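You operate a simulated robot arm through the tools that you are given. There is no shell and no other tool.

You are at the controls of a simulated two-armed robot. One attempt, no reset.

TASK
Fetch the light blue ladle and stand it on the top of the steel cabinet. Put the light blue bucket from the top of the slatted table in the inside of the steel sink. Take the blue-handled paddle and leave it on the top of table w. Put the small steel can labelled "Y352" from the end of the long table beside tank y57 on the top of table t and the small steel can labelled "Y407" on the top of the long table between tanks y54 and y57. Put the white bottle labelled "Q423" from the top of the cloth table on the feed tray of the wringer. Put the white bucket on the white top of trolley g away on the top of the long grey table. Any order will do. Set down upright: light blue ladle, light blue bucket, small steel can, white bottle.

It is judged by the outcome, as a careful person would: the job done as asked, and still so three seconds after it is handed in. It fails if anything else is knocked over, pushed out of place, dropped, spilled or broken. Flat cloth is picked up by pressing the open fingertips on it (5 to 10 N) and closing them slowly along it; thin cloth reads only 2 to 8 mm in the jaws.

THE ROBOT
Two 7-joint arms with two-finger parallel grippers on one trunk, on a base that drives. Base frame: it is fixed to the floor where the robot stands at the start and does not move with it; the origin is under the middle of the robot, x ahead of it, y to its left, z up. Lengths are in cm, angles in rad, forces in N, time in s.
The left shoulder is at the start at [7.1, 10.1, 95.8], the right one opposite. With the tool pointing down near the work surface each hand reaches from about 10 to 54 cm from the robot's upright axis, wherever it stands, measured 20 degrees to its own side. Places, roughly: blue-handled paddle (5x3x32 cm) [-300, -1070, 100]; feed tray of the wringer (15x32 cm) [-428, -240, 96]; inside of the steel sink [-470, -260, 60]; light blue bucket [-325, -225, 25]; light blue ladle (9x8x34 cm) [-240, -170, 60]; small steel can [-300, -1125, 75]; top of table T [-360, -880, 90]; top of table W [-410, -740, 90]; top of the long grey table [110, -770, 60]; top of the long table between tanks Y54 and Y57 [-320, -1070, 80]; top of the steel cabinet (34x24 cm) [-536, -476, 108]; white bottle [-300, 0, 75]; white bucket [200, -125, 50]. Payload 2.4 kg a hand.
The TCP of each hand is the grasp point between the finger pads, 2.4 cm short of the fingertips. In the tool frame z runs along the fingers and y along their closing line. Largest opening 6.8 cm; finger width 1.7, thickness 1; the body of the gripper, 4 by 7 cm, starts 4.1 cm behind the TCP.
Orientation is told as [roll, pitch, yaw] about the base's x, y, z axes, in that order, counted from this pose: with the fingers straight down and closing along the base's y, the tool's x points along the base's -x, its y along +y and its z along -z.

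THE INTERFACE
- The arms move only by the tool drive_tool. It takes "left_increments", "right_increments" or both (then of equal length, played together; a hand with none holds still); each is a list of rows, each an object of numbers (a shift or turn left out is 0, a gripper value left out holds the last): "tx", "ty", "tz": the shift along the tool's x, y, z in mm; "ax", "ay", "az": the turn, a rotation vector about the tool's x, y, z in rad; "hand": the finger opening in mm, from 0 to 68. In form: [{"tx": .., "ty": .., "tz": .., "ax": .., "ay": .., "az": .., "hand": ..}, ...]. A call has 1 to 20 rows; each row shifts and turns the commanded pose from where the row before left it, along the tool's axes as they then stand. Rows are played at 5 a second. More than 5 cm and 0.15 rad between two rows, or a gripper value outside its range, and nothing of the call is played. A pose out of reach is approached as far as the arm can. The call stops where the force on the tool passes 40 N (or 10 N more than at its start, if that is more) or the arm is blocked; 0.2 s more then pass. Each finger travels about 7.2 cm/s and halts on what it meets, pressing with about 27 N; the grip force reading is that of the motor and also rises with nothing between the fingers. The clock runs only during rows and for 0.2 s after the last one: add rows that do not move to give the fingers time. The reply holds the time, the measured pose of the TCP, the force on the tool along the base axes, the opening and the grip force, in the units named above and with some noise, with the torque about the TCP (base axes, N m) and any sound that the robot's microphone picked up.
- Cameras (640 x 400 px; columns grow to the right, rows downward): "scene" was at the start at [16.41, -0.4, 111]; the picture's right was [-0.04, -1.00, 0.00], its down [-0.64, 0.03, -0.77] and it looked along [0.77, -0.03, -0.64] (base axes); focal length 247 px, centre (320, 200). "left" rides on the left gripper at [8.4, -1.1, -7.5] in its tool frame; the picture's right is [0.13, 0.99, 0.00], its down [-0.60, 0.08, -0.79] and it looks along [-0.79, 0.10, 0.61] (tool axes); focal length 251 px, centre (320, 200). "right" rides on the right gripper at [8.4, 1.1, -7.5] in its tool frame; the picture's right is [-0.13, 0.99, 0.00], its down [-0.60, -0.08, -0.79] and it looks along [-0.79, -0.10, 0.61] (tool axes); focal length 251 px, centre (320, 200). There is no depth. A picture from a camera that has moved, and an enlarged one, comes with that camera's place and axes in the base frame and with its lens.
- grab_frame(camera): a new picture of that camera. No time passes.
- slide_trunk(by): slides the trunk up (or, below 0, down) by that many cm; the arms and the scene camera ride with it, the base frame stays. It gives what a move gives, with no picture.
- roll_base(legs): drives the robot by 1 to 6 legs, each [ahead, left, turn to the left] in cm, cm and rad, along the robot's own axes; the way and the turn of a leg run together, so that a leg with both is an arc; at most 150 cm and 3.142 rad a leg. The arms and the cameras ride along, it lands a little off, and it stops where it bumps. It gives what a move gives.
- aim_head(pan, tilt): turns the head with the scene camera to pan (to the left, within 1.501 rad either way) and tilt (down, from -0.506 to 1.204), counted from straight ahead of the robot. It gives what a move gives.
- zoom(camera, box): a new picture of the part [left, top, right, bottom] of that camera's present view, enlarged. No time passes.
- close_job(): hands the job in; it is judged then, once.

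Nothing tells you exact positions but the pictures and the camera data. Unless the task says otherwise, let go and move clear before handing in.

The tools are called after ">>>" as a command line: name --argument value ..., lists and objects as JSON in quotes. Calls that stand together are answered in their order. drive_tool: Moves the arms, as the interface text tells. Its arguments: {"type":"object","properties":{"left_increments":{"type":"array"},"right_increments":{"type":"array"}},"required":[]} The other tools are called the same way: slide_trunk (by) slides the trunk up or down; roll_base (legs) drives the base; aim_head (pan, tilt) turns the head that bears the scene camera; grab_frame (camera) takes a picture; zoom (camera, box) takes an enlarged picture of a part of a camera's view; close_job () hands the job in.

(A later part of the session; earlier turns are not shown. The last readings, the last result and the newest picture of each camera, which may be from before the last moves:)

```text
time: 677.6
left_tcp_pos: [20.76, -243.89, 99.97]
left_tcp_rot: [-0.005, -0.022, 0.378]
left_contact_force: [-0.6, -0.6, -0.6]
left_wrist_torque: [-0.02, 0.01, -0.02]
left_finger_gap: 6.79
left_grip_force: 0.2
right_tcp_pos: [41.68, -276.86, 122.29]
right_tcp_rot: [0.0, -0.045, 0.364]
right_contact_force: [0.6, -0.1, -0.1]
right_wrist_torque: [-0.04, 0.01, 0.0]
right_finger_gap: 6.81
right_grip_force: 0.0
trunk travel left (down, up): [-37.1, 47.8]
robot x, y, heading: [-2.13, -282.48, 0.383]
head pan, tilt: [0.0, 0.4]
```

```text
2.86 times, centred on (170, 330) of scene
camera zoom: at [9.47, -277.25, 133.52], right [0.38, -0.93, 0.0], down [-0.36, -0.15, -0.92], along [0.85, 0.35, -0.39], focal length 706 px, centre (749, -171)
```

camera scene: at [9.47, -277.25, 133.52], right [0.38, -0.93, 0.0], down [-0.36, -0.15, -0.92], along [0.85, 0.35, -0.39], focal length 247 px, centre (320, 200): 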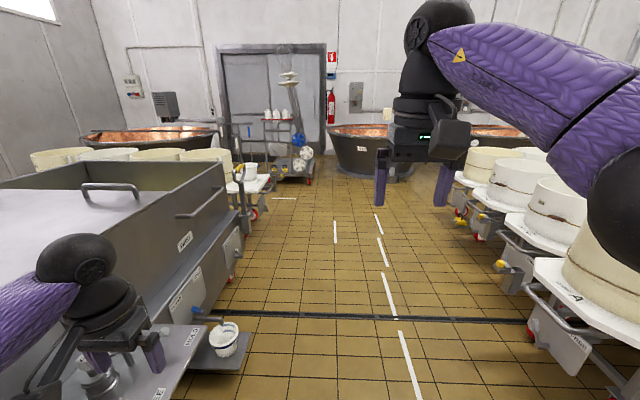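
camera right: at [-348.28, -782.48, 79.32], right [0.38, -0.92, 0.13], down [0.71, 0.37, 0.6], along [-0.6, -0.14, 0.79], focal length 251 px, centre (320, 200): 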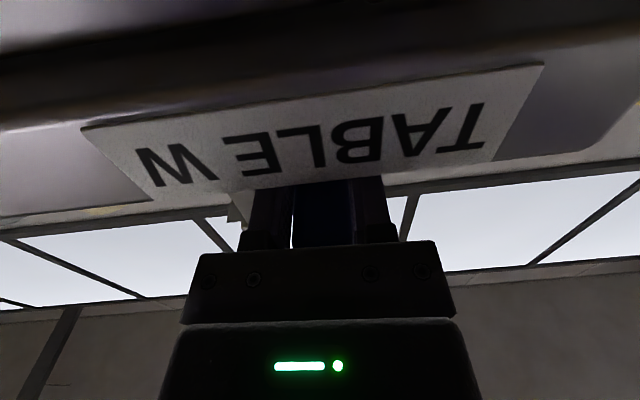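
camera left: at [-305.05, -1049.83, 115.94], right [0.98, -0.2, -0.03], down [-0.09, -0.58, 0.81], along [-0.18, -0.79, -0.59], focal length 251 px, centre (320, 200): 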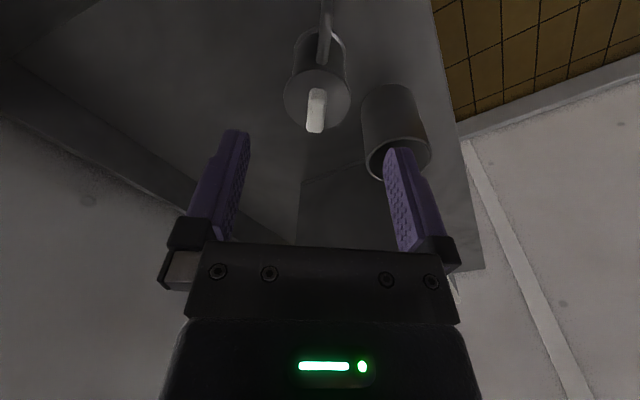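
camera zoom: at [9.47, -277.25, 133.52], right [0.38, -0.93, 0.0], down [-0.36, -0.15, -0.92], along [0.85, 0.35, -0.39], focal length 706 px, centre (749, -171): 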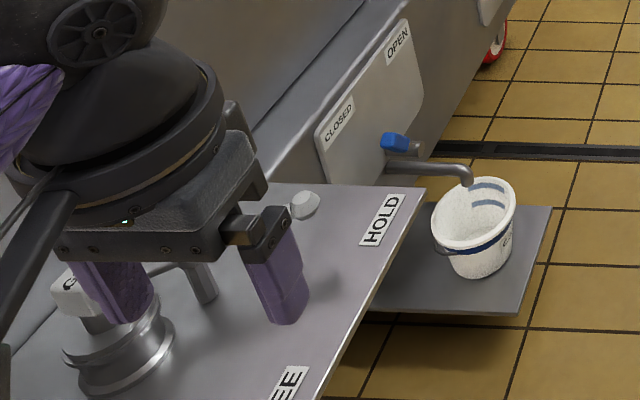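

The target bucket is at about [204, -119] on trolley G's right end, beside an upright tow handle. I'll sidestep right for clearance and drive along the aisle to its end.

>>> roll_base --legs '[[0, -14, 0], [118, 0, 0], [118, 0, 0]]'

>>> aim_head --pan 1.3 --tilt 0.5

>>> grab_frame --camera "scene"

```text
time: 690.2
left_tcp_pos: [246.52, -168.35, 99.89]
left_tcp_rot: [-0.004, -0.022, 0.373]
left_contact_force: [0.5, -0.8, 0.5]
left_wrist_torque: [0.0, 0.0, -0.02]
left_finger_gap: 6.81
left_grip_force: 0.1
right_tcp_pos: [267.0, -201.53, 122.42]
right_tcp_rot: [-0.001, -0.046, 0.356]
right_contact_force: [0.2, -0.4, 0.4]
right_wrist_torque: [0.0, 0.0, -0.01]
right_finger_gap: 6.82
right_grip_force: 0.0
trunk travel left (down, up): [-37.1, 47.8]
robot x, y, heading: [222.86, -206.38, 0.379]
head pan, tilt: [0.0, 0.4]
```

```text
time: 691.7
left_tcp_pos: [246.51, -168.37, 99.87]
left_tcp_rot: [-0.005, -0.021, 0.373]
left_contact_force: [0.1, -0.2, 0.3]
left_wrist_torque: [0.04, -0.03, 0.0]
left_finger_gap: 6.81
left_grip_force: 0.1
right_tcp_pos: [266.99, -201.61, 122.47]
right_tcp_rot: [-0.001, -0.046, 0.357]
right_contact_force: [-0.4, -0.9, -0.1]
right_wrist_torque: [-0.01, 0.0, 0.0]
right_finger_gap: 6.79
right_grip_force: 0.0
trunk travel left (down, up): [-37.1, 47.8]
robot x, y, heading: [223.09, -206.41, 0.38]
head pan, tilt: [1.3, 0.499]
```

```text
taken
camera scene: at [225.28, -196.11, 132.61], right [0.99, 0.11, 0.0], down [0.05, -0.48, -0.88], along [-0.09, 0.87, -0.48], focal length 247 px, centre (320, 200)
```

scene: 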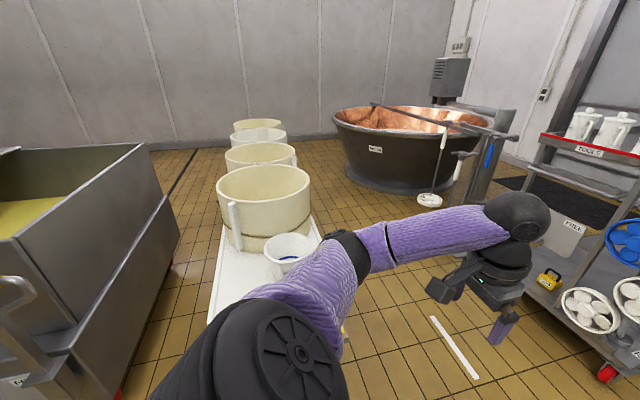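

I'm at trolley G's end. I'll turn left to face it.

>>> roll_base --legs '[[0, 0, 1.57]]'

>>> aim_head --pan -0.1 --tilt 0.6

>>> grab_frame --camera "scene"

>>> zoom --camera "scene" --box '[240, 130, 440, 270]'

```text
time: 695.9
left_tcp_pos: [184.82, -182.84, 99.89]
left_tcp_rot: [-0.005, -0.022, 1.939]
left_contact_force: [0.4, 0.2, -0.3]
left_wrist_torque: [0.01, 0.0, -0.01]
left_finger_gap: 6.79
left_grip_force: 0.1
right_tcp_pos: [218.17, -162.38, 122.41]
right_tcp_rot: [0.0, -0.047, 1.925]
right_contact_force: [-0.2, -0.1, -0.1]
right_wrist_torque: [-0.02, -0.03, -0.01]
right_finger_gap: 6.81
right_grip_force: 0.1
trunk travel left (down, up): [-37.1, 47.8]
robot x, y, heading: [223.05, -206.56, 1.944]
head pan, tilt: [1.3, 0.499]
```

```text
time: 697.4
left_tcp_pos: [184.95, -182.92, 99.96]
left_tcp_rot: [-0.003, -0.021, 1.939]
left_contact_force: [-0.1, 0.1, -0.1]
left_wrist_torque: [-0.02, -0.01, -0.02]
left_finger_gap: 6.82
left_grip_force: 0.0
right_tcp_pos: [218.21, -162.45, 122.44]
right_tcp_rot: [0.001, -0.048, 1.925]
right_contact_force: [0.7, 0.4, -0.1]
right_wrist_torque: [-0.01, 0.0, 0.01]
right_finger_gap: 6.81
right_grip_force: 0.1
trunk travel left (down, up): [-37.1, 47.8]
robot x, y, heading: [222.81, -206.42, 1.946]
head pan, tilt: [-0.099, 0.6]
```

```text
taken
camera scene: at [219.17, -194.64, 131.7], right [0.96, 0.27, 0.0], down [0.15, -0.54, -0.82], along [-0.23, 0.79, -0.57], focal length 247 px, centre (320, 200)
```

scene: 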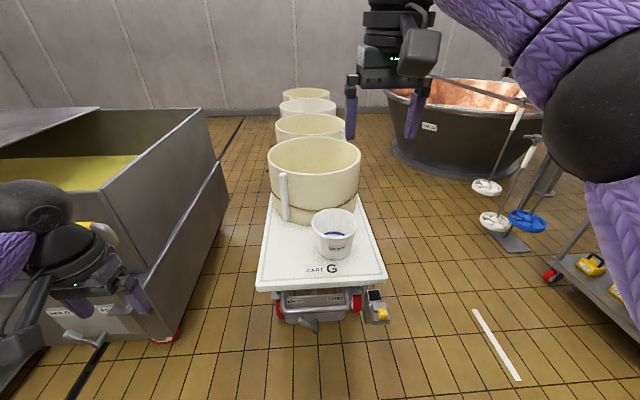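

```text
2.86 times, centred on (340, 200) of scene
camera zoom: at [219.17, -194.64, 131.7], right [0.96, 0.27, 0.0], down [0.15, -0.54, -0.82], along [-0.23, 0.79, -0.57], focal length 706 px, centre (263, 200)
```

zoom: 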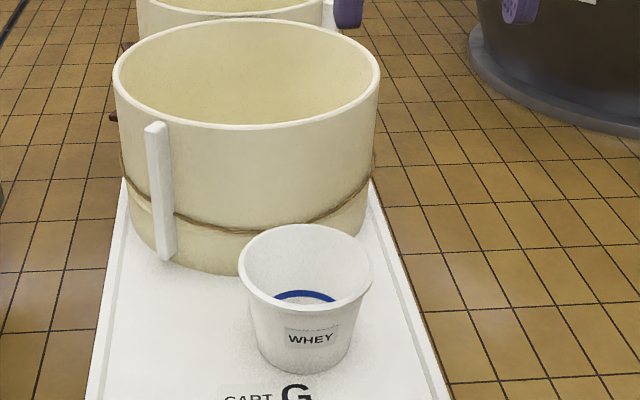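

The target "WHEY" bucket stands near the trolley's end with base at about [204, -120, 53] and rim about 18 cm wide at z≈68. I'll approach to grip its right-hand rim from above.

>>> roll_base --legs '[[20, -10.5, 0]]'

>>> slide_trunk --by -18

>>> roll_base --legs '[[18, 0, 0]]'

>>> aim_head --pan -0.2 --tilt 0.8

>>> grab_frame --camera "scene"

>>> grab_frame --camera "right"

```text
time: 699.1
left_tcp_pos: [187.26, -160.43, 99.74]
left_tcp_rot: [-0.003, -0.022, 1.935]
left_contact_force: [-0.3, 0.4, 0.1]
left_wrist_torque: [-0.06, 0.04, -0.01]
left_finger_gap: 6.8
left_grip_force: 0.0
right_tcp_pos: [220.7, -139.95, 122.3]
right_tcp_rot: [0.001, -0.046, 1.922]
right_contact_force: [-1.0, 0.7, 0.6]
right_wrist_torque: [-0.03, -0.02, 0.0]
right_finger_gap: 6.8
right_grip_force: 0.1
trunk travel left (down, up): [-37.1, 47.8]
robot x, y, heading: [225.5, -184.02, 1.949]
head pan, tilt: [-0.099, 0.6]
```

```text
time: 701.1
left_tcp_pos: [187.55, -160.43, 81.86]
left_tcp_rot: [-0.004, -0.021, 1.936]
left_contact_force: [-1.0, 0.5, -0.3]
left_wrist_torque: [0.0, 0.0, 0.0]
left_finger_gap: 6.79
left_grip_force: 0.0
right_tcp_pos: [220.65, -140.0, 104.42]
right_tcp_rot: [0.001, -0.047, 1.922]
right_contact_force: [0.3, -0.1, 0.8]
right_wrist_torque: [0.02, 0.01, -0.01]
right_finger_gap: 6.81
right_grip_force: 0.0
trunk travel left (down, up): [-19.1, 65.8]
robot x, y, heading: [225.31, -184.18, 1.942]
head pan, tilt: [-0.099, 0.6]
```

```text
time: 702.6
left_tcp_pos: [180.93, -143.53, 81.78]
left_tcp_rot: [-0.003, -0.022, 1.936]
left_contact_force: [0.1, -0.1, -0.5]
left_wrist_torque: [-0.02, -0.02, -0.01]
left_finger_gap: 6.79
left_grip_force: 0.1
right_tcp_pos: [214.16, -123.25, 104.45]
right_tcp_rot: [-0.001, -0.047, 1.921]
right_contact_force: [0.1, 0.1, -0.9]
right_wrist_torque: [-0.01, -0.02, -0.04]
right_finger_gap: 6.79
right_grip_force: 0.2
trunk travel left (down, up): [-19.1, 65.8]
robot x, y, heading: [218.6, -167.29, 1.945]
head pan, tilt: [-0.099, 0.6]
```

```text
time: 703.4
left_tcp_pos: [180.86, -143.6, 81.9]
left_tcp_rot: [-0.004, -0.022, 1.935]
left_contact_force: [0.2, 1.1, -0.2]
left_wrist_torque: [0.06, 0.0, -0.01]
left_finger_gap: 6.8
left_grip_force: 0.0
right_tcp_pos: [214.27, -123.21, 104.27]
right_tcp_rot: [-0.001, -0.047, 1.92]
right_contact_force: [0.6, 0.2, -0.6]
right_wrist_torque: [0.02, 0.01, -0.01]
right_finger_gap: 6.78
right_grip_force: 0.0
trunk travel left (down, up): [-19.1, 65.8]
robot x, y, heading: [218.58, -167.63, 1.944]
head pan, tilt: [-0.201, 0.799]
```

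```text
taken
camera scene: at [214.66, -152.44, 111.77], right [0.99, 0.17, 0.0], down [0.12, -0.71, -0.7], along [-0.12, 0.69, -0.72], focal length 247 px, centre (320, 200)
```

scene: 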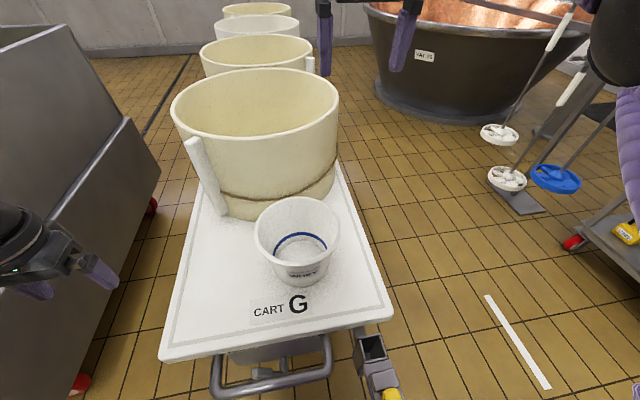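

```text
taken
camera right: at [216.21, -131.77, 111.43], right [-0.98, -0.22, 0.01], down [-0.12, 0.56, 0.82], along [-0.18, 0.8, -0.57], focal length 251 px, centre (320, 200)
```

right: 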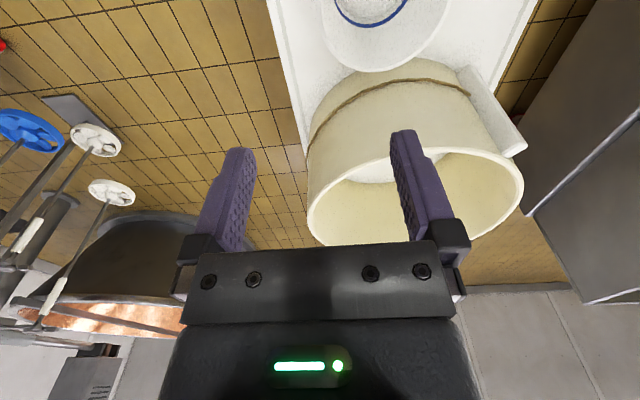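

A clear view: the bucket is empty, and its right rim point is at about [213, -118.8, 68]. I'll tuck the left hand clear of the tank, tilt the right tool to match the wall's taper, and move over the rim.

>>> drive_tool --left_increments '[{"tz": -45}, {"tz": -45}, {"tz": -45}, {"tx": 35}, {"tx": 35}, {}, {}]' --right_increments '[{"ay": 0.047}, {"ax": -0.07}, {"ax": -0.07}, {"tx": -22, "ty": -2}, {"tx": -23, "ty": -2}, {}, {}]'

>>> slide_trunk --by -14

>>> grab_frame --camera "right"

>>> grab_frame --camera "scene"

```text
time: 705.0
left_tcp_pos: [183.6, -150.5, 95.16]
left_tcp_rot: [-0.005, -0.022, 1.937]
left_contact_force: [-0.1, 0.5, 0.3]
left_wrist_torque: [0.01, 0.03, 0.0]
left_finger_gap: 6.82
left_grip_force: 0.0
right_tcp_pos: [213.35, -119.98, 104.34]
right_tcp_rot: [0.139, -0.004, 1.922]
right_contact_force: [0.4, -0.2, 0.9]
right_wrist_torque: [0.02, -0.02, -0.01]
right_finger_gap: 6.81
right_grip_force: 0.2
right hand out of reach, approached as far as the arm can: row 5
trunk travel left (down, up): [-19.1, 65.8]
robot x, y, heading: [218.87, -167.38, 1.944]
head pan, tilt: [-0.201, 0.799]
```

```text
time: 706.6
left_tcp_pos: [183.38, -150.45, 81.19]
left_tcp_rot: [-0.003, -0.021, 1.935]
left_contact_force: [-0.1, -0.4, 0.8]
left_wrist_torque: [0.02, 0.01, -0.02]
left_finger_gap: 6.83
left_grip_force: 0.0
right_tcp_pos: [213.37, -119.91, 90.46]
right_tcp_rot: [0.14, -0.003, 1.922]
right_contact_force: [-0.8, 0.1, 0.1]
right_wrist_torque: [-0.02, -0.02, -0.03]
right_finger_gap: 6.79
right_grip_force: 0.1
trunk travel left (down, up): [-5.1, 79.8]
robot x, y, heading: [218.84, -167.5, 1.94]
head pan, tilt: [-0.201, 0.799]
```

```text
taken
camera right: at [216.2, -127.87, 97.91], right [-0.97, -0.22, 0.14], down [-0.03, 0.63, 0.78], along [-0.25, 0.74, -0.62], focal length 251 px, centre (320, 200)
```

right: 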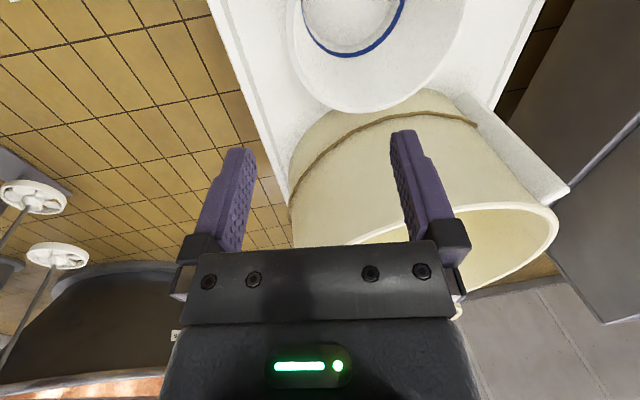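

```text
taken
camera scene: at [213.04, -148.26, 97.31], right [0.99, 0.17, 0.0], down [0.12, -0.71, -0.7], along [-0.12, 0.69, -0.72], focal length 247 px, centre (320, 200)
```

scene: 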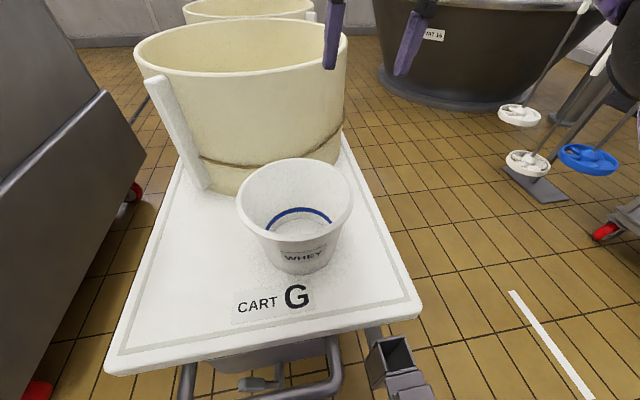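

The rim's right edge lies between the open fingers. I'll descend vertically to just above it and check.

>>> drive_tool --right_increments '[{"tz": 39.6, "ty": -5.6}, {"tz": 39.6, "ty": -5.6}, {"tz": 39.6, "ty": -5.6}, {"tz": 39.6, "ty": -5.6}, {}]'

>>> grab_frame --camera "right"

>>> grab_frame --camera "scene"

```text
time: 707.9
left_tcp_pos: [183.47, -150.47, 81.28]
left_tcp_rot: [-0.003, -0.022, 1.936]
left_contact_force: [0.6, 0.9, -0.2]
left_wrist_torque: [0.01, -0.02, -0.01]
left_finger_gap: 6.8
left_grip_force: 0.1
right_tcp_pos: [213.26, -119.86, 74.72]
right_tcp_rot: [0.139, -0.002, 1.923]
right_contact_force: [-0.2, 0.3, 0.2]
right_wrist_torque: [0.01, 0.01, -0.01]
right_finger_gap: 6.81
right_grip_force: 0.1
trunk travel left (down, up): [-5.1, 79.8]
robot x, y, heading: [218.38, -167.2, 1.941]
head pan, tilt: [-0.201, 0.799]
```

```text
taken
camera right: at [216.18, -127.76, 82.13], right [-0.97, -0.22, 0.14], down [-0.03, 0.63, 0.78], along [-0.25, 0.74, -0.62], focal length 251 px, centre (320, 200)
```

right: 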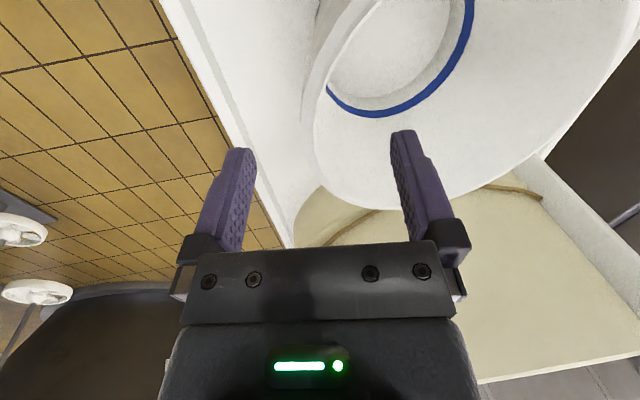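

```text
taken
camera scene: at [213.04, -148.25, 97.3], right [0.99, 0.17, 0.0], down [0.12, -0.71, -0.7], along [-0.12, 0.69, -0.72], focal length 247 px, centre (320, 200)
```

scene: 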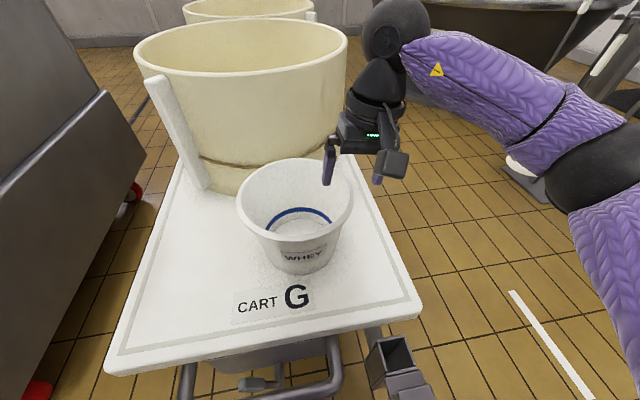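

The rim is centred between the fingers. Descending the last 9 cm.

>>> drive_tool --right_increments '[{"tz": 30, "ty": -4}, {"tz": 30, "ty": -4}, {"tz": 31, "ty": -4}, {}]'

>>> grab_frame --camera "right"

>>> zoom --camera "scene" --box '[230, 90, 450, 290]'

```text
time: 708.8
left_tcp_pos: [183.54, -150.46, 81.33]
left_tcp_rot: [-0.004, -0.023, 1.935]
left_contact_force: [0.0, -0.4, 0.6]
left_wrist_torque: [0.0, 0.02, -0.01]
left_finger_gap: 6.76
left_grip_force: 0.0
right_tcp_pos: [213.15, -119.97, 65.88]
right_tcp_rot: [0.145, -0.018, 1.917]
right_contact_force: [4.9, -2.8, 23.0]
right_wrist_torque: [0.54, 0.29, -0.06]
right_finger_gap: 6.81
right_grip_force: 0.0
trunk travel left (down, up): [-5.1, 79.8]
robot x, y, heading: [218.46, -167.29, 1.94]
head pan, tilt: [-0.201, 0.799]
stopped in row 4 (right hand): the force on the tool passed its limit at 45 N (the readings are from after the stop); the commanded pose is now the measured one
```

```text
taken
camera right: at [216.14, -127.95, 73.19], right [-0.97, -0.21, 0.15], down [-0.02, 0.62, 0.78], along [-0.26, 0.75, -0.6], focal length 251 px, centre (320, 200)
```

right: 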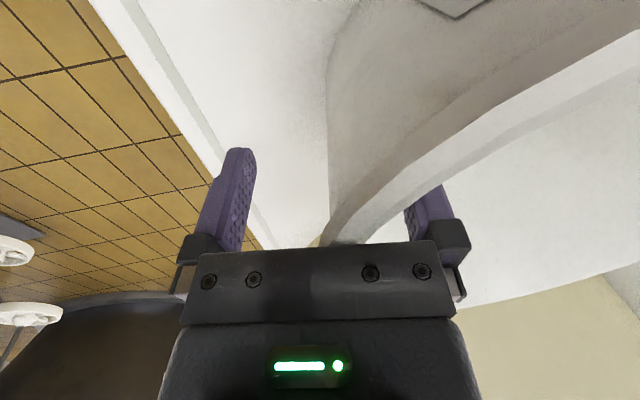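

```text
2.00 times, centred on (340, 190) of scene
camera zoom: at [213.13, -148.41, 97.37], right [0.99, 0.17, 0.0], down [0.12, -0.71, -0.7], along [-0.12, 0.69, -0.72], focal length 494 px, centre (280, 220)
```

zoom: 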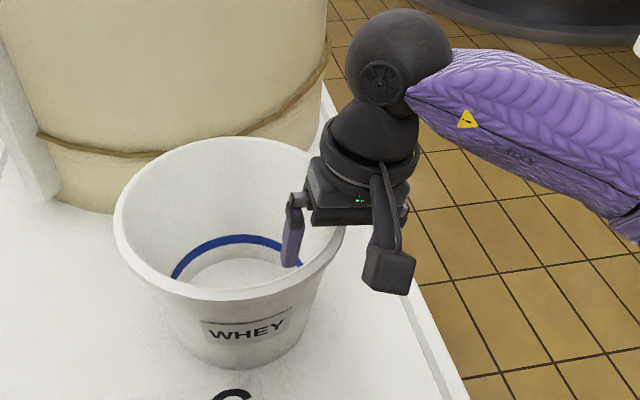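

The palm touched the rim. I'll rise 6 mm and close on the wall.

>>> drive_tool --right_increments '[{"tz": -7, "ty": 1}, {}, {"hand": 45}, {"hand": 25}, {"hand": 5}, {"hand": 0}, {"hand": 0}, {}]'

>>> grab_frame --camera "right"

>>> zoom --camera "scene" --box '[230, 90, 450, 290]'

```text
time: 710.6
left_tcp_pos: [183.3, -150.52, 81.29]
left_tcp_rot: [-0.003, -0.023, 1.935]
left_contact_force: [-0.8, 0.0, -0.2]
left_wrist_torque: [0.02, 0.02, 0.0]
left_finger_gap: 6.79
left_grip_force: 0.0
right_tcp_pos: [213.05, -119.92, 66.37]
right_tcp_rot: [0.145, -0.013, 1.919]
right_contact_force: [-1.8, 0.4, 8.1]
right_wrist_torque: [-0.54, 0.16, -0.07]
right_finger_gap: 0.37
right_grip_force: 27.4
trunk travel left (down, up): [-5.1, 79.8]
robot x, y, heading: [218.79, -167.13, 1.943]
head pan, tilt: [-0.201, 0.799]
```

```text
taken
camera right: at [216.04, -127.88, 73.76], right [-0.97, -0.21, 0.14], down [-0.02, 0.62, 0.78], along [-0.26, 0.75, -0.61], focal length 251 px, centre (320, 200)
```

right: 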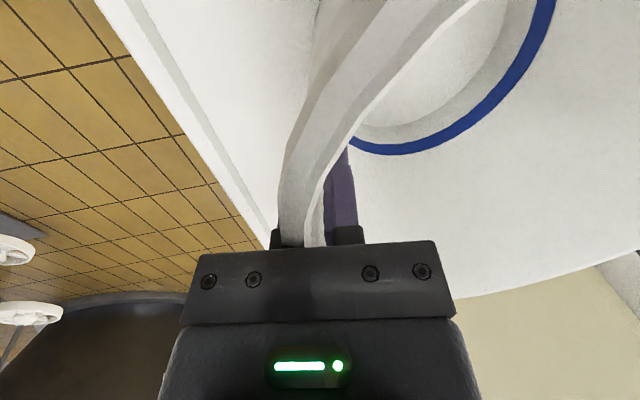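

```text
2.00 times, centred on (340, 190) of scene
camera zoom: at [213.06, -148.29, 97.32], right [0.99, 0.17, 0.0], down [0.12, -0.71, -0.7], along [-0.12, 0.69, -0.72], focal length 494 px, centre (280, 220)
```

zoom: 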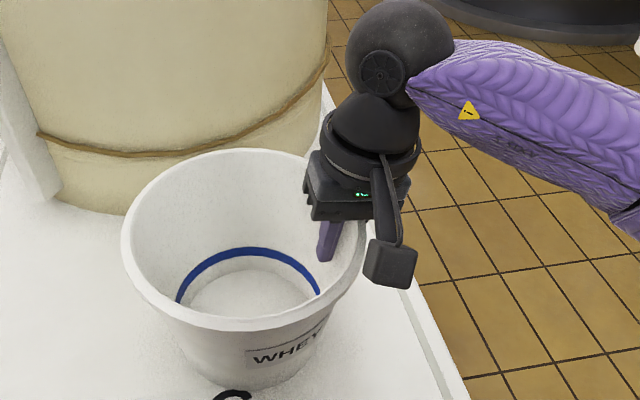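

Gripping the wall (0.37 cm). Test-lifting 2 cm.

>>> drive_tool --right_increments '[{"tz": -8, "ty": 1.1}, {"tz": -12, "ty": 1.7}, {}, {}]'

>>> grab_frame --camera "scene"

>>> grab_frame --camera "right"

```text
time: 711.6
left_tcp_pos: [183.58, -150.51, 81.2]
left_tcp_rot: [-0.003, -0.02, 1.936]
left_contact_force: [0.7, 0.8, 1.0]
left_wrist_torque: [0.02, -0.01, 0.02]
left_finger_gap: 6.77
left_grip_force: 0.0
right_tcp_pos: [213.21, -119.92, 68.23]
right_tcp_rot: [0.144, -0.012, 1.918]
right_contact_force: [0.8, -0.1, -3.0]
right_wrist_torque: [0.1, -0.19, -0.01]
right_finger_gap: 0.39
right_grip_force: 27.3
trunk travel left (down, up): [-5.1, 79.8]
robot x, y, heading: [218.79, -167.36, 1.945]
head pan, tilt: [-0.201, 0.799]
```

```text
taken
camera scene: at [213.05, -148.23, 97.29], right [0.99, 0.17, 0.0], down [0.12, -0.71, -0.7], along [-0.12, 0.69, -0.72], focal length 247 px, centre (320, 200)
```

scene: 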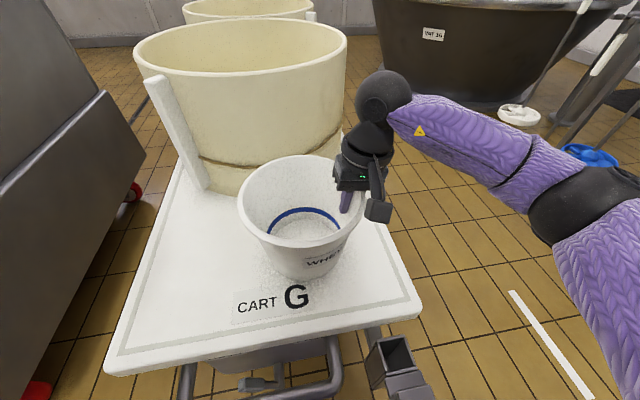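

```text
taken
camera right: at [216.1, -127.9, 75.76], right [-0.97, -0.21, 0.14], down [-0.02, 0.62, 0.78], along [-0.26, 0.75, -0.61], focal length 251 px, centre (320, 200)
```

right: 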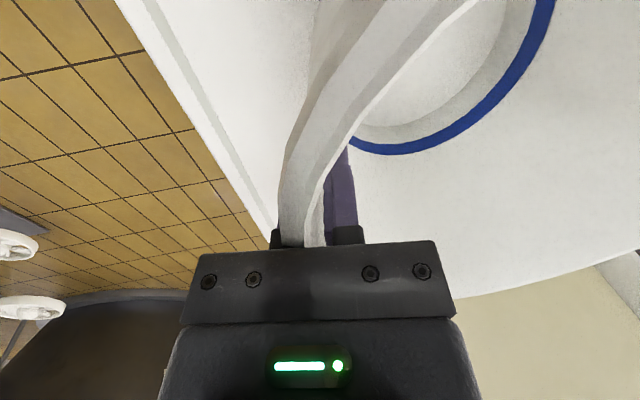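

The bucket lifts cleanly and stays level (3 N). I'll raise it with the trunk, back away, and look for the long grey table.

>>> slide_trunk --by 28

>>> roll_base --legs '[[-40, 0, 0]]'

>>> grab_frame --camera "scene"

>>> roll_base --legs '[[0, 0, -1.57]]'

>>> aim_head --pan -1.3 --tilt 0.15

>>> grab_frame --camera "scene"

>>> aim_head --pan -0.6 --tilt 0.2

>>> grab_frame --camera "scene"

```text
time: 714.4
left_tcp_pos: [183.44, -150.38, 109.16]
left_tcp_rot: [-0.003, -0.019, 1.935]
left_contact_force: [0.1, -0.2, 0.0]
left_wrist_torque: [0.0, 0.0, 0.02]
left_finger_gap: 6.79
left_grip_force: 0.0
right_tcp_pos: [213.11, -119.87, 96.32]
right_tcp_rot: [0.145, -0.01, 1.918]
right_contact_force: [-0.2, -0.6, -2.5]
right_wrist_torque: [0.05, -0.24, 0.03]
right_finger_gap: 0.36
right_grip_force: 26.8
trunk travel left (down, up): [-33.1, 51.8]
robot x, y, heading: [218.94, -167.27, 1.945]
head pan, tilt: [-0.201, 0.799]
```

```text
time: 716.9
left_tcp_pos: [197.9, -187.64, 109.2]
left_tcp_rot: [-0.004, -0.021, 1.939]
left_contact_force: [0.6, -1.2, 0.2]
left_wrist_torque: [-0.02, -0.01, -0.03]
left_finger_gap: 6.79
left_grip_force: 0.0
right_tcp_pos: [227.45, -157.07, 96.38]
right_tcp_rot: [0.145, -0.012, 1.922]
right_contact_force: [0.7, -0.8, -3.1]
right_wrist_torque: [0.06, -0.2, 0.03]
right_finger_gap: 0.42
right_grip_force: 26.8
trunk travel left (down, up): [-33.1, 51.8]
robot x, y, heading: [233.02, -204.71, 1.945]
head pan, tilt: [-0.201, 0.799]
```

```text
taken
camera scene: at [230.32, -192.55, 125.98], right [0.98, 0.17, 0.0], down [0.12, -0.71, -0.7], along [-0.12, 0.69, -0.72], focal length 247 px, centre (320, 200)
```

scene: 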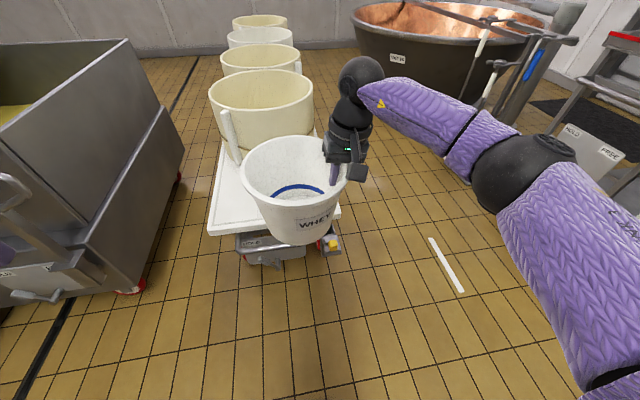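

```text
time: 721.2
left_tcp_pos: [250.38, -169.13, 109.2]
left_tcp_rot: [-0.003, -0.021, 0.363]
left_contact_force: [-0.1, 0.2, -0.3]
left_wrist_torque: [-0.03, -0.01, 0.03]
left_finger_gap: 6.79
left_grip_force: 0.0
right_tcp_pos: [280.68, -198.74, 96.28]
right_tcp_rot: [0.144, -0.012, 0.346]
right_contact_force: [0.5, 0.5, -3.5]
right_wrist_torque: [-0.23, -0.07, 0.0]
right_finger_gap: 0.37
right_grip_force: 26.9
trunk travel left (down, up): [-33.1, 51.8]
robot x, y, heading: [233.31, -204.38, 0.368]
head pan, tilt: [-0.201, 0.799]
```

```text
time: 722.5
left_tcp_pos: [250.31, -169.12, 109.31]
left_tcp_rot: [-0.004, -0.02, 0.365]
left_contact_force: [-0.4, -0.5, 0.4]
left_wrist_torque: [0.02, 0.02, 0.0]
left_finger_gap: 6.78
left_grip_force: 0.2
right_tcp_pos: [280.69, -198.82, 96.25]
right_tcp_rot: [0.143, -0.012, 0.346]
right_contact_force: [-0.4, -1.0, -3.2]
right_wrist_torque: [-0.19, -0.07, 0.0]
right_finger_gap: 0.38
right_grip_force: 27.2
trunk travel left (down, up): [-33.1, 51.8]
robot x, y, heading: [233.42, -204.52, 0.366]
head pan, tilt: [-1.3, 0.15]
```

```text
taken
camera scene: at [242.84, -210.35, 131.81], right [-0.8, -0.6, 0.0], down [-0.09, 0.12, -0.99], along [0.59, -0.79, -0.15], focal length 247 px, centre (320, 200)
```

scene: 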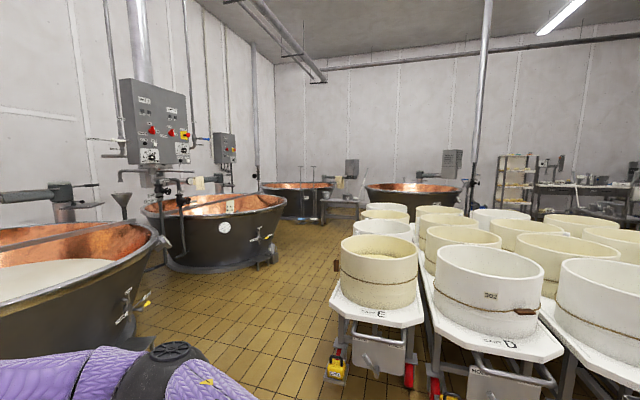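

```text
time: 723.6
left_tcp_pos: [250.26, -169.0, 109.15]
left_tcp_rot: [-0.005, -0.022, 0.362]
left_contact_force: [0.3, 0.4, -0.5]
left_wrist_torque: [-0.03, 0.0, 0.01]
left_finger_gap: 6.79
left_grip_force: 0.0
right_tcp_pos: [280.75, -198.94, 96.18]
right_tcp_rot: [0.143, -0.012, 0.347]
right_contact_force: [0.8, 0.1, -2.6]
right_wrist_torque: [-0.2, -0.09, 0.02]
right_finger_gap: 0.36
right_grip_force: 26.5
trunk travel left (down, up): [-33.1, 51.8]
robot x, y, heading: [233.45, -204.6, 0.368]
head pan, tilt: [-0.6, 0.201]
```

```text
taken
camera scene: at [246.37, -205.06, 131.34], right [-0.23, -0.97, 0.0], down [-0.19, 0.05, -0.98], along [0.95, -0.23, -0.2], focal length 247 px, centre (320, 200)
```

scene: 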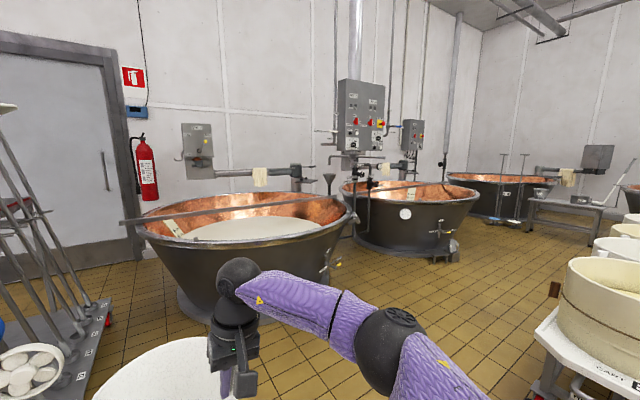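

The long grey table should be beyond the rows of mould carts. I'll zoom that way.

>>> aim_head --pan -1.5 --tilt 0.2

>>> grab_frame --camera "scene"

>>> zoom --camera "scene" --box '[400, 120, 640, 270]'

>>> zoom --camera "scene" --box '[160, 120, 400, 270]'

```text
time: 724.8
left_tcp_pos: [250.21, -169.09, 109.26]
left_tcp_rot: [-0.004, -0.02, 0.364]
left_contact_force: [0.1, 0.0, -0.4]
left_wrist_torque: [-0.05, 0.0, -0.01]
left_finger_gap: 6.81
left_grip_force: 0.1
right_tcp_pos: [280.67, -198.91, 96.27]
right_tcp_rot: [0.143, -0.011, 0.345]
right_contact_force: [-0.1, 0.6, -1.8]
right_wrist_torque: [-0.2, -0.12, 0.02]
right_finger_gap: 0.38
right_grip_force: 27.0
trunk travel left (down, up): [-33.1, 51.8]
robot x, y, heading: [233.28, -204.75, 0.369]
head pan, tilt: [-1.499, 0.201]
```

```text
taken
camera scene: at [241.28, -211.34, 131.34], right [-0.9, -0.43, 0.0], down [-0.09, 0.18, -0.98], along [0.42, -0.89, -0.2], focal length 247 px, centre (320, 200)
```

scene: 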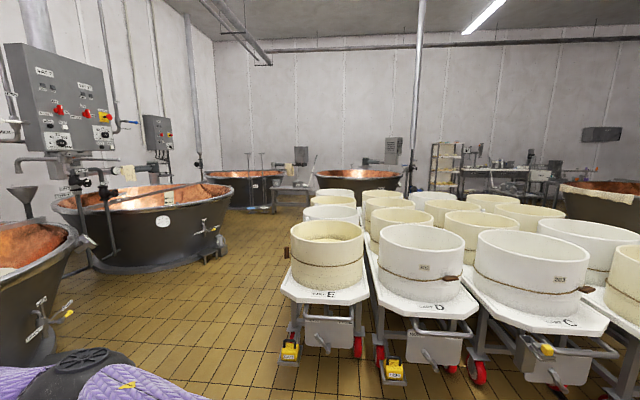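

```text
2.67 times, centred on (520, 195) of scene
camera zoom: at [241.28, -211.34, 131.34], right [-0.9, -0.43, 0.0], down [-0.09, 0.18, -0.98], along [0.42, -0.89, -0.2], focal length 659 px, centre (-213, 213)
```

zoom: 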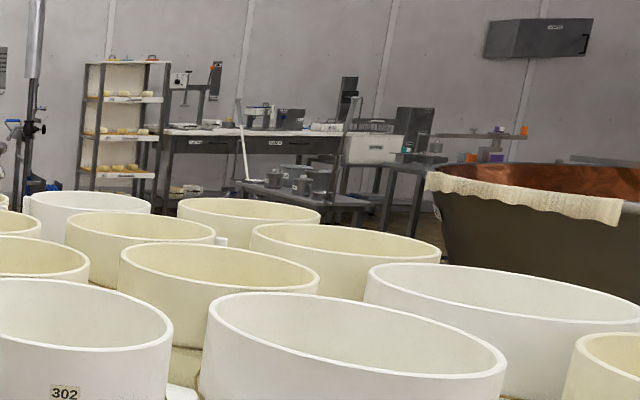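

```text
2.67 times, centred on (280, 195) of scene
camera zoom: at [241.28, -211.34, 131.34], right [-0.9, -0.43, 0.0], down [-0.09, 0.18, -0.98], along [0.42, -0.89, -0.2], focal length 659 px, centre (427, 213)
```

zoom: 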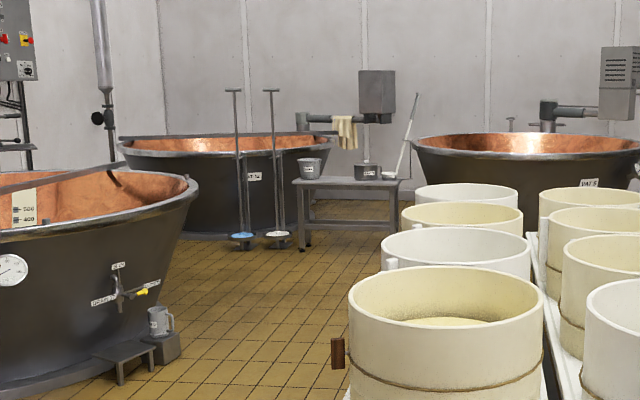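

The long grey table is the low one with steel pots near [128, -738]. The known open route is back past the tank, along the lane and across, so I'll retrace my way with the bucket held level.

>>> roll_base --legs '[[-118, 0, 0.01], [-126, 0, 0], [0, 12, 0]]'

>>> aim_head --pan -0.2 --tilt 0.7

>>> grab_frame --camera "scene"

```text
time: 737.5
left_tcp_pos: [20.59, -245.43, 109.26]
left_tcp_rot: [-0.004, -0.021, 0.353]
left_contact_force: [0.1, -0.5, -0.2]
left_wrist_torque: [0.0, -0.02, -0.02]
left_finger_gap: 6.82
left_grip_force: 0.1
right_tcp_pos: [50.78, -275.53, 96.29]
right_tcp_rot: [0.144, -0.011, 0.336]
right_contact_force: [-1.1, 1.4, -2.3]
right_wrist_torque: [-0.19, -0.09, 0.01]
right_finger_gap: 0.37
right_grip_force: 27.1
trunk travel left (down, up): [-33.1, 51.8]
robot x, y, heading: [3.34, -281.03, 0.356]
head pan, tilt: [-1.499, 0.201]
```

```text
time: 738.9
left_tcp_pos: [20.55, -245.66, 109.16]
left_tcp_rot: [-0.004, -0.021, 0.355]
left_contact_force: [-0.5, -0.7, 0.4]
left_wrist_torque: [0.02, 0.0, -0.02]
left_finger_gap: 6.81
left_grip_force: 0.0
right_tcp_pos: [50.82, -275.53, 96.4]
right_tcp_rot: [0.144, -0.014, 0.337]
right_contact_force: [1.1, 0.1, -2.4]
right_wrist_torque: [-0.21, -0.07, -0.03]
right_finger_gap: 0.38
right_grip_force: 26.8
trunk travel left (down, up): [-33.1, 51.8]
robot x, y, heading: [3.41, -280.97, 0.366]
head pan, tilt: [-0.201, 0.7]
```

```text
taken
camera scene: at [15.65, -277.91, 126.8], right [0.16, -0.99, 0.0], down [-0.64, -0.1, -0.76], along [0.76, 0.12, -0.64], focal length 247 px, centre (320, 200)
```

scene: 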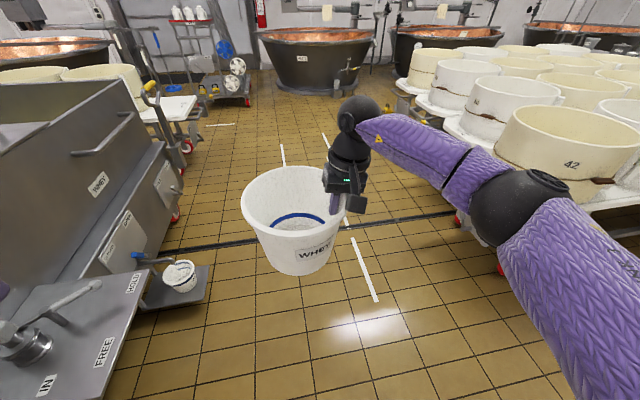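

Turning in place to face the other way, then sidestepping back through the corridor.

>>> roll_base --legs '[[0, 0, 1.575], [0, 0, 1.575]]'

>>> roll_base --legs '[[6, 0, 0], [0, -60, 0], [0, -58, 0]]'

>>> aim_head --pan 0.1 --tilt 0.6

>>> grab_frame --camera "scene"

```text
time: 747.0
left_tcp_pos: [-14.19, -315.83, 109.18]
left_tcp_rot: [-0.004, -0.02, -2.79]
left_contact_force: [0.3, 1.1, 0.0]
left_wrist_torque: [0.01, 0.0, -0.02]
left_finger_gap: 6.82
left_grip_force: 0.0
right_tcp_pos: [-44.06, -285.73, 96.25]
right_tcp_rot: [0.144, -0.012, -2.808]
right_contact_force: [0.5, -0.1, -1.7]
right_wrist_torque: [0.2, 0.05, 0.01]
right_finger_gap: 0.39
right_grip_force: 27.3
trunk travel left (down, up): [-33.1, 51.8]
robot x, y, heading: [3.54, -280.51, -2.786]
head pan, tilt: [-0.201, 0.7]
```

```text
time: 753.9
left_tcp_pos: [-61.91, -206.24, 109.17]
left_tcp_rot: [-0.004, -0.021, -2.789]
left_contact_force: [-0.9, -0.3, -0.6]
left_wrist_torque: [-0.02, -0.01, 0.0]
left_finger_gap: 6.81
left_grip_force: 0.0
right_tcp_pos: [-92.12, -176.25, 96.2]
right_tcp_rot: [0.143, -0.013, -2.805]
right_contact_force: [0.0, -0.2, -3.5]
right_wrist_torque: [0.22, 0.07, -0.03]
right_finger_gap: 0.39
right_grip_force: 26.7
trunk travel left (down, up): [-33.1, 51.8]
robot x, y, heading: [-44.52, -170.82, -2.779]
head pan, tilt: [-0.201, 0.7]
```

```text
time: 754.7
left_tcp_pos: [-61.88, -206.25, 109.2]
left_tcp_rot: [-0.005, -0.021, -2.788]
left_contact_force: [0.9, 0.5, 0.3]
left_wrist_torque: [0.03, -0.03, 0.04]
left_finger_gap: 6.81
left_grip_force: 0.0
right_tcp_pos: [-91.89, -176.34, 96.21]
right_tcp_rot: [0.141, -0.009, -2.806]
right_contact_force: [-0.8, 0.0, -3.8]
right_wrist_torque: [0.2, 0.06, 0.02]
right_finger_gap: 0.36
right_grip_force: 26.5
trunk travel left (down, up): [-33.1, 51.8]
robot x, y, heading: [-44.62, -171.14, -2.779]
head pan, tilt: [0.099, 0.6]
```

```text
taken
camera scene: at [-56.56, -176.59, 127.66], right [-0.44, 0.9, 0.0], down [0.51, 0.25, -0.82], along [-0.74, -0.36, -0.57], focal length 247 px, centre (320, 200)
```

scene: 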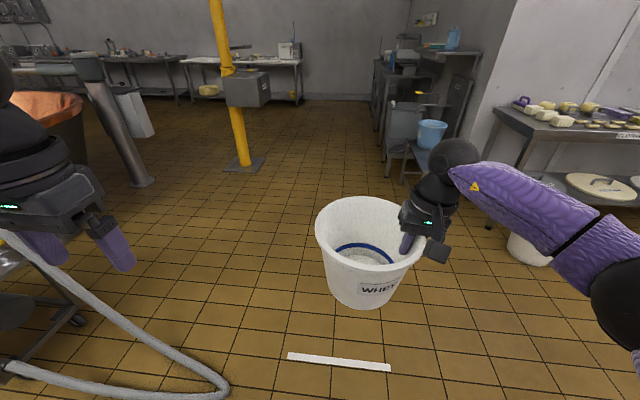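

Through the corridor. Now forward across to the lane.

>>> roll_base --legs '[[100, 0, 0.015], [120, 14, 0], [120, 0, 0], [115, 0, 0], [0, 0, 1.573]]'

>>> aim_head --pan 0.1 --tilt 0.35

>>> grab_frame --camera "scene"

```text
time: 780.6
left_tcp_pos: [-430.53, -369.06, 109.23]
left_tcp_rot: [-0.004, -0.02, -1.207]
left_contact_force: [-0.4, -0.6, 1.1]
left_wrist_torque: [0.04, -0.03, -0.02]
left_finger_gap: 6.78
left_grip_force: 0.0
right_tcp_pos: [-460.29, -399.48, 96.28]
right_tcp_rot: [0.144, -0.012, -1.222]
right_contact_force: [0.1, 0.2, -2.7]
right_wrist_torque: [-0.04, 0.2, 0.0]
right_finger_gap: 0.39
right_grip_force: 26.7
trunk travel left (down, up): [-33.1, 51.8]
robot x, y, heading: [-466.16, -352.06, -1.204]
head pan, tilt: [0.099, 0.6]
```

```text
time: 781.4
left_tcp_pos: [-430.43, -369.04, 109.15]
left_tcp_rot: [-0.004, -0.021, -1.207]
left_contact_force: [-0.4, -0.2, 0.9]
left_wrist_torque: [0.02, 0.01, -0.03]
left_finger_gap: 6.81
left_grip_force: 0.1
right_tcp_pos: [-460.19, -399.48, 96.4]
right_tcp_rot: [0.143, -0.012, -1.221]
right_contact_force: [0.4, 0.3, -2.2]
right_wrist_torque: [-0.11, 0.21, -0.02]
right_finger_gap: 0.39
right_grip_force: 26.7
trunk travel left (down, up): [-33.1, 51.8]
robot x, y, heading: [-466.07, -351.73, -1.199]
head pan, tilt: [0.099, 0.351]
```

```text
taken
camera scene: at [-460.14, -364.48, 129.93], right [-0.89, -0.45, 0.0], down [-0.16, 0.31, -0.94], along [0.43, -0.84, -0.34], focal length 247 px, centre (320, 200)
```

scene: 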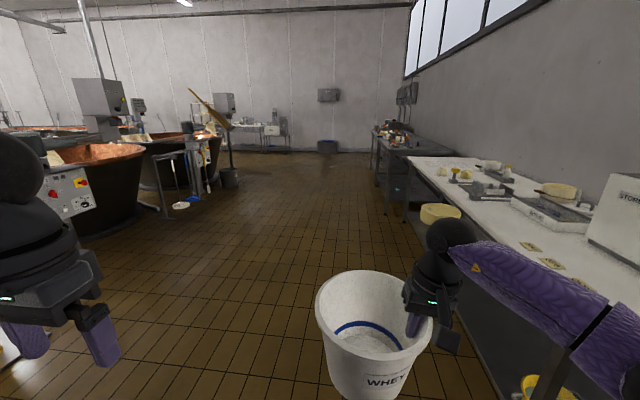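

Down the lane again, keeping to the middle.

>>> roll_base --legs '[[140, 12, 0.01], [140, 0, 0], [140, 0, 0], [110, 0, 0]]'

>>> aim_head --pan 1.2 --tilt 0.3

>>> grab_frame --camera "scene"

>>> aim_head --pan 0.5 --tilt 0.3

>>> grab_frame --camera "scene"

```text
time: 806.9
left_tcp_pos: [-233.32, -864.14, 109.11]
left_tcp_rot: [-0.003, -0.022, -1.228]
left_contact_force: [0.2, -0.1, 0.1]
left_wrist_torque: [0.02, 0.03, -0.01]
left_finger_gap: 6.81
left_grip_force: 0.1
right_tcp_pos: [-263.62, -894.06, 96.33]
right_tcp_rot: [0.143, -0.009, -1.245]
right_contact_force: [0.5, 0.4, -3.2]
right_wrist_torque: [-0.04, 0.17, 0.0]
right_finger_gap: 0.36
right_grip_force: 27.4
trunk travel left (down, up): [-33.1, 51.8]
robot x, y, heading: [-268.0, -846.92, -1.221]
head pan, tilt: [0.099, 0.351]
```

```text
time: 808.2
left_tcp_pos: [-233.32, -864.27, 109.18]
left_tcp_rot: [-0.004, -0.022, -1.226]
left_contact_force: [-0.3, -0.2, 0.8]
left_wrist_torque: [0.04, 0.01, 0.02]
left_finger_gap: 6.77
left_grip_force: 0.0
right_tcp_pos: [-263.8, -893.94, 96.23]
right_tcp_rot: [0.143, -0.012, -1.244]
right_contact_force: [0.1, 0.0, -2.7]
right_wrist_torque: [-0.09, 0.18, 0.02]
right_finger_gap: 0.41
right_grip_force: 27.9
trunk travel left (down, up): [-33.1, 51.8]
robot x, y, heading: [-268.26, -846.38, -1.222]
head pan, tilt: [1.201, 0.3]
```

```text
taken
camera scene: at [-257.57, -850.75, 130.41], right [-0.02, -1.0, 0.0], down [-0.3, 0.01, -0.96], along [0.95, -0.02, -0.3], focal length 247 px, centre (320, 200)
```

scene: 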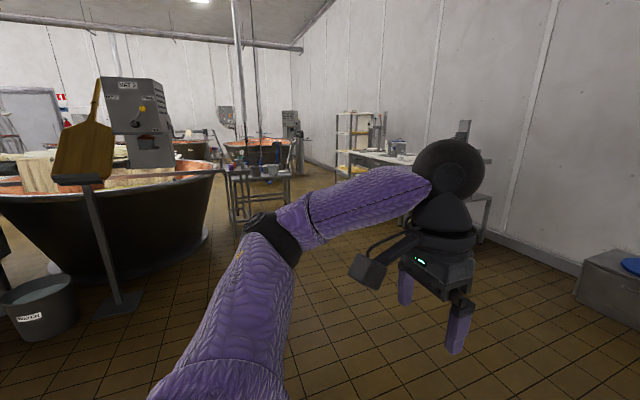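

```text
time: 809.3
left_tcp_pos: [-233.25, -864.06, 109.18]
left_tcp_rot: [-0.003, -0.02, -1.225]
left_contact_force: [0.8, 0.2, 0.2]
left_wrist_torque: [0.0, -0.01, 0.02]
left_finger_gap: 6.79
left_grip_force: 0.1
right_tcp_pos: [-263.75, -893.97, 96.16]
right_tcp_rot: [0.143, -0.01, -1.245]
right_contact_force: [-0.7, 1.5, -3.0]
right_wrist_torque: [-0.05, 0.21, 0.01]
right_finger_gap: 0.37
right_grip_force: 26.9
trunk travel left (down, up): [-33.1, 51.8]
robot x, y, heading: [-268.26, -846.67, -1.222]
head pan, tilt: [0.499, 0.3]
```

```text
taken
camera scene: at [-259.89, -856.72, 130.41], right [-0.66, -0.75, 0.0], down [-0.22, 0.2, -0.96], along [0.72, -0.63, -0.3], focal length 247 px, centre (320, 200)
```

scene: 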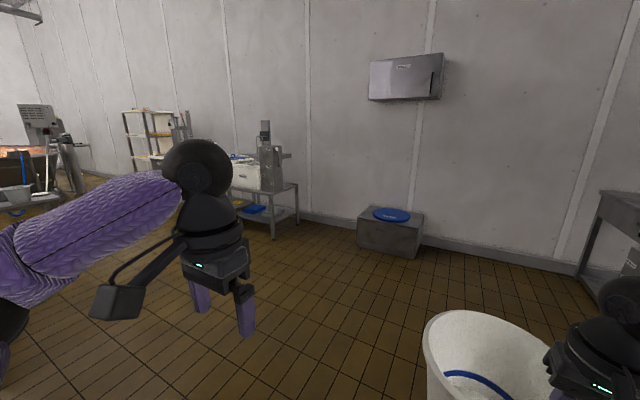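

The long grey table is ahead across the open floor. I'll turn toward it and drive closer.

>>> roll_base --legs '[[0, 0, 1.6], [120, -15, 0]]'

>>> aim_head --pan -0.05 --tilt 0.35

>>> grab_frame --camera "scene"

>>> zoom --camera "scene" --box '[200, 100, 440, 250]'

```text
time: 819.3
left_tcp_pos: [-136.05, -778.82, 109.21]
left_tcp_rot: [-0.003, -0.022, 0.386]
left_contact_force: [0.2, 0.0, -0.3]
left_wrist_torque: [0.0, 0.0, 0.03]
left_finger_gap: 6.79
left_grip_force: 0.1
right_tcp_pos: [-104.89, -807.9, 96.22]
right_tcp_rot: [0.143, -0.011, 0.37]
right_contact_force: [-0.2, 0.7, -3.5]
right_wrist_torque: [-0.21, -0.1, -0.03]
right_finger_gap: 0.36
right_grip_force: 27.3
trunk travel left (down, up): [-33.1, 51.8]
robot x, y, heading: [-152.31, -814.9, 0.394]
head pan, tilt: [0.499, 0.3]
```

```text
time: 820.3
left_tcp_pos: [-135.96, -778.78, 109.18]
left_tcp_rot: [-0.004, -0.021, 0.385]
left_contact_force: [-0.8, 0.0, 0.2]
left_wrist_torque: [-0.02, 0.02, 0.02]
left_finger_gap: 6.79
left_grip_force: 0.0
right_tcp_pos: [-104.84, -808.05, 96.32]
right_tcp_rot: [0.143, -0.01, 0.369]
right_contact_force: [-0.1, -0.8, -2.6]
right_wrist_torque: [-0.2, -0.05, 0.01]
right_finger_gap: 0.39
right_grip_force: 26.7
trunk travel left (down, up): [-33.1, 51.8]
robot x, y, heading: [-151.75, -814.5, 0.393]
head pan, tilt: [-0.051, 0.351]
```

```text
taken
camera scene: at [-139.44, -809.84, 129.94], right [0.34, -0.94, 0.0], down [-0.32, -0.12, -0.94], along [0.88, 0.31, -0.34], focal length 247 px, centre (320, 200)
```

scene: 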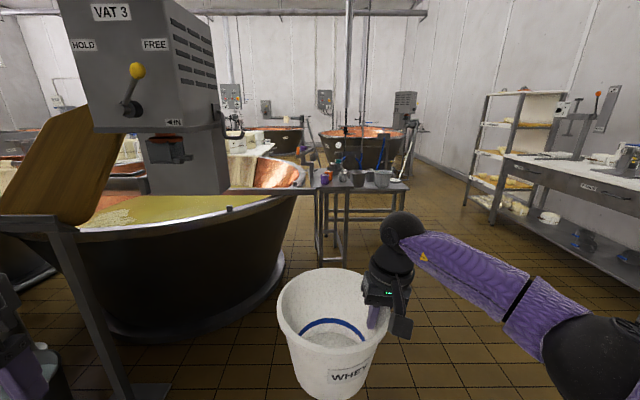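

```text
2.67 times, centred on (320, 175) of scene
camera zoom: at [-139.44, -809.84, 129.94], right [0.34, -0.94, 0.0], down [-0.32, -0.12, -0.94], along [0.88, 0.31, -0.34], focal length 659 px, centre (320, 267)
```

zoom: 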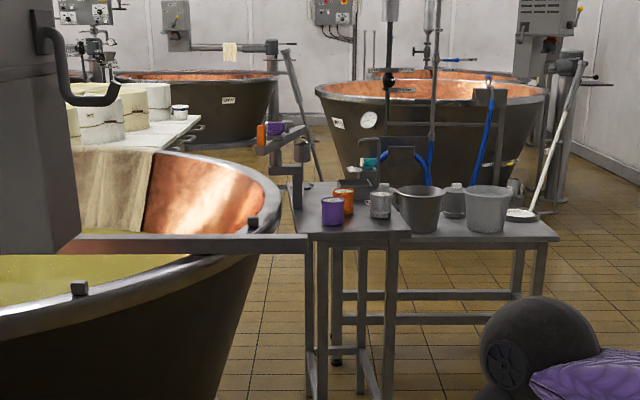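

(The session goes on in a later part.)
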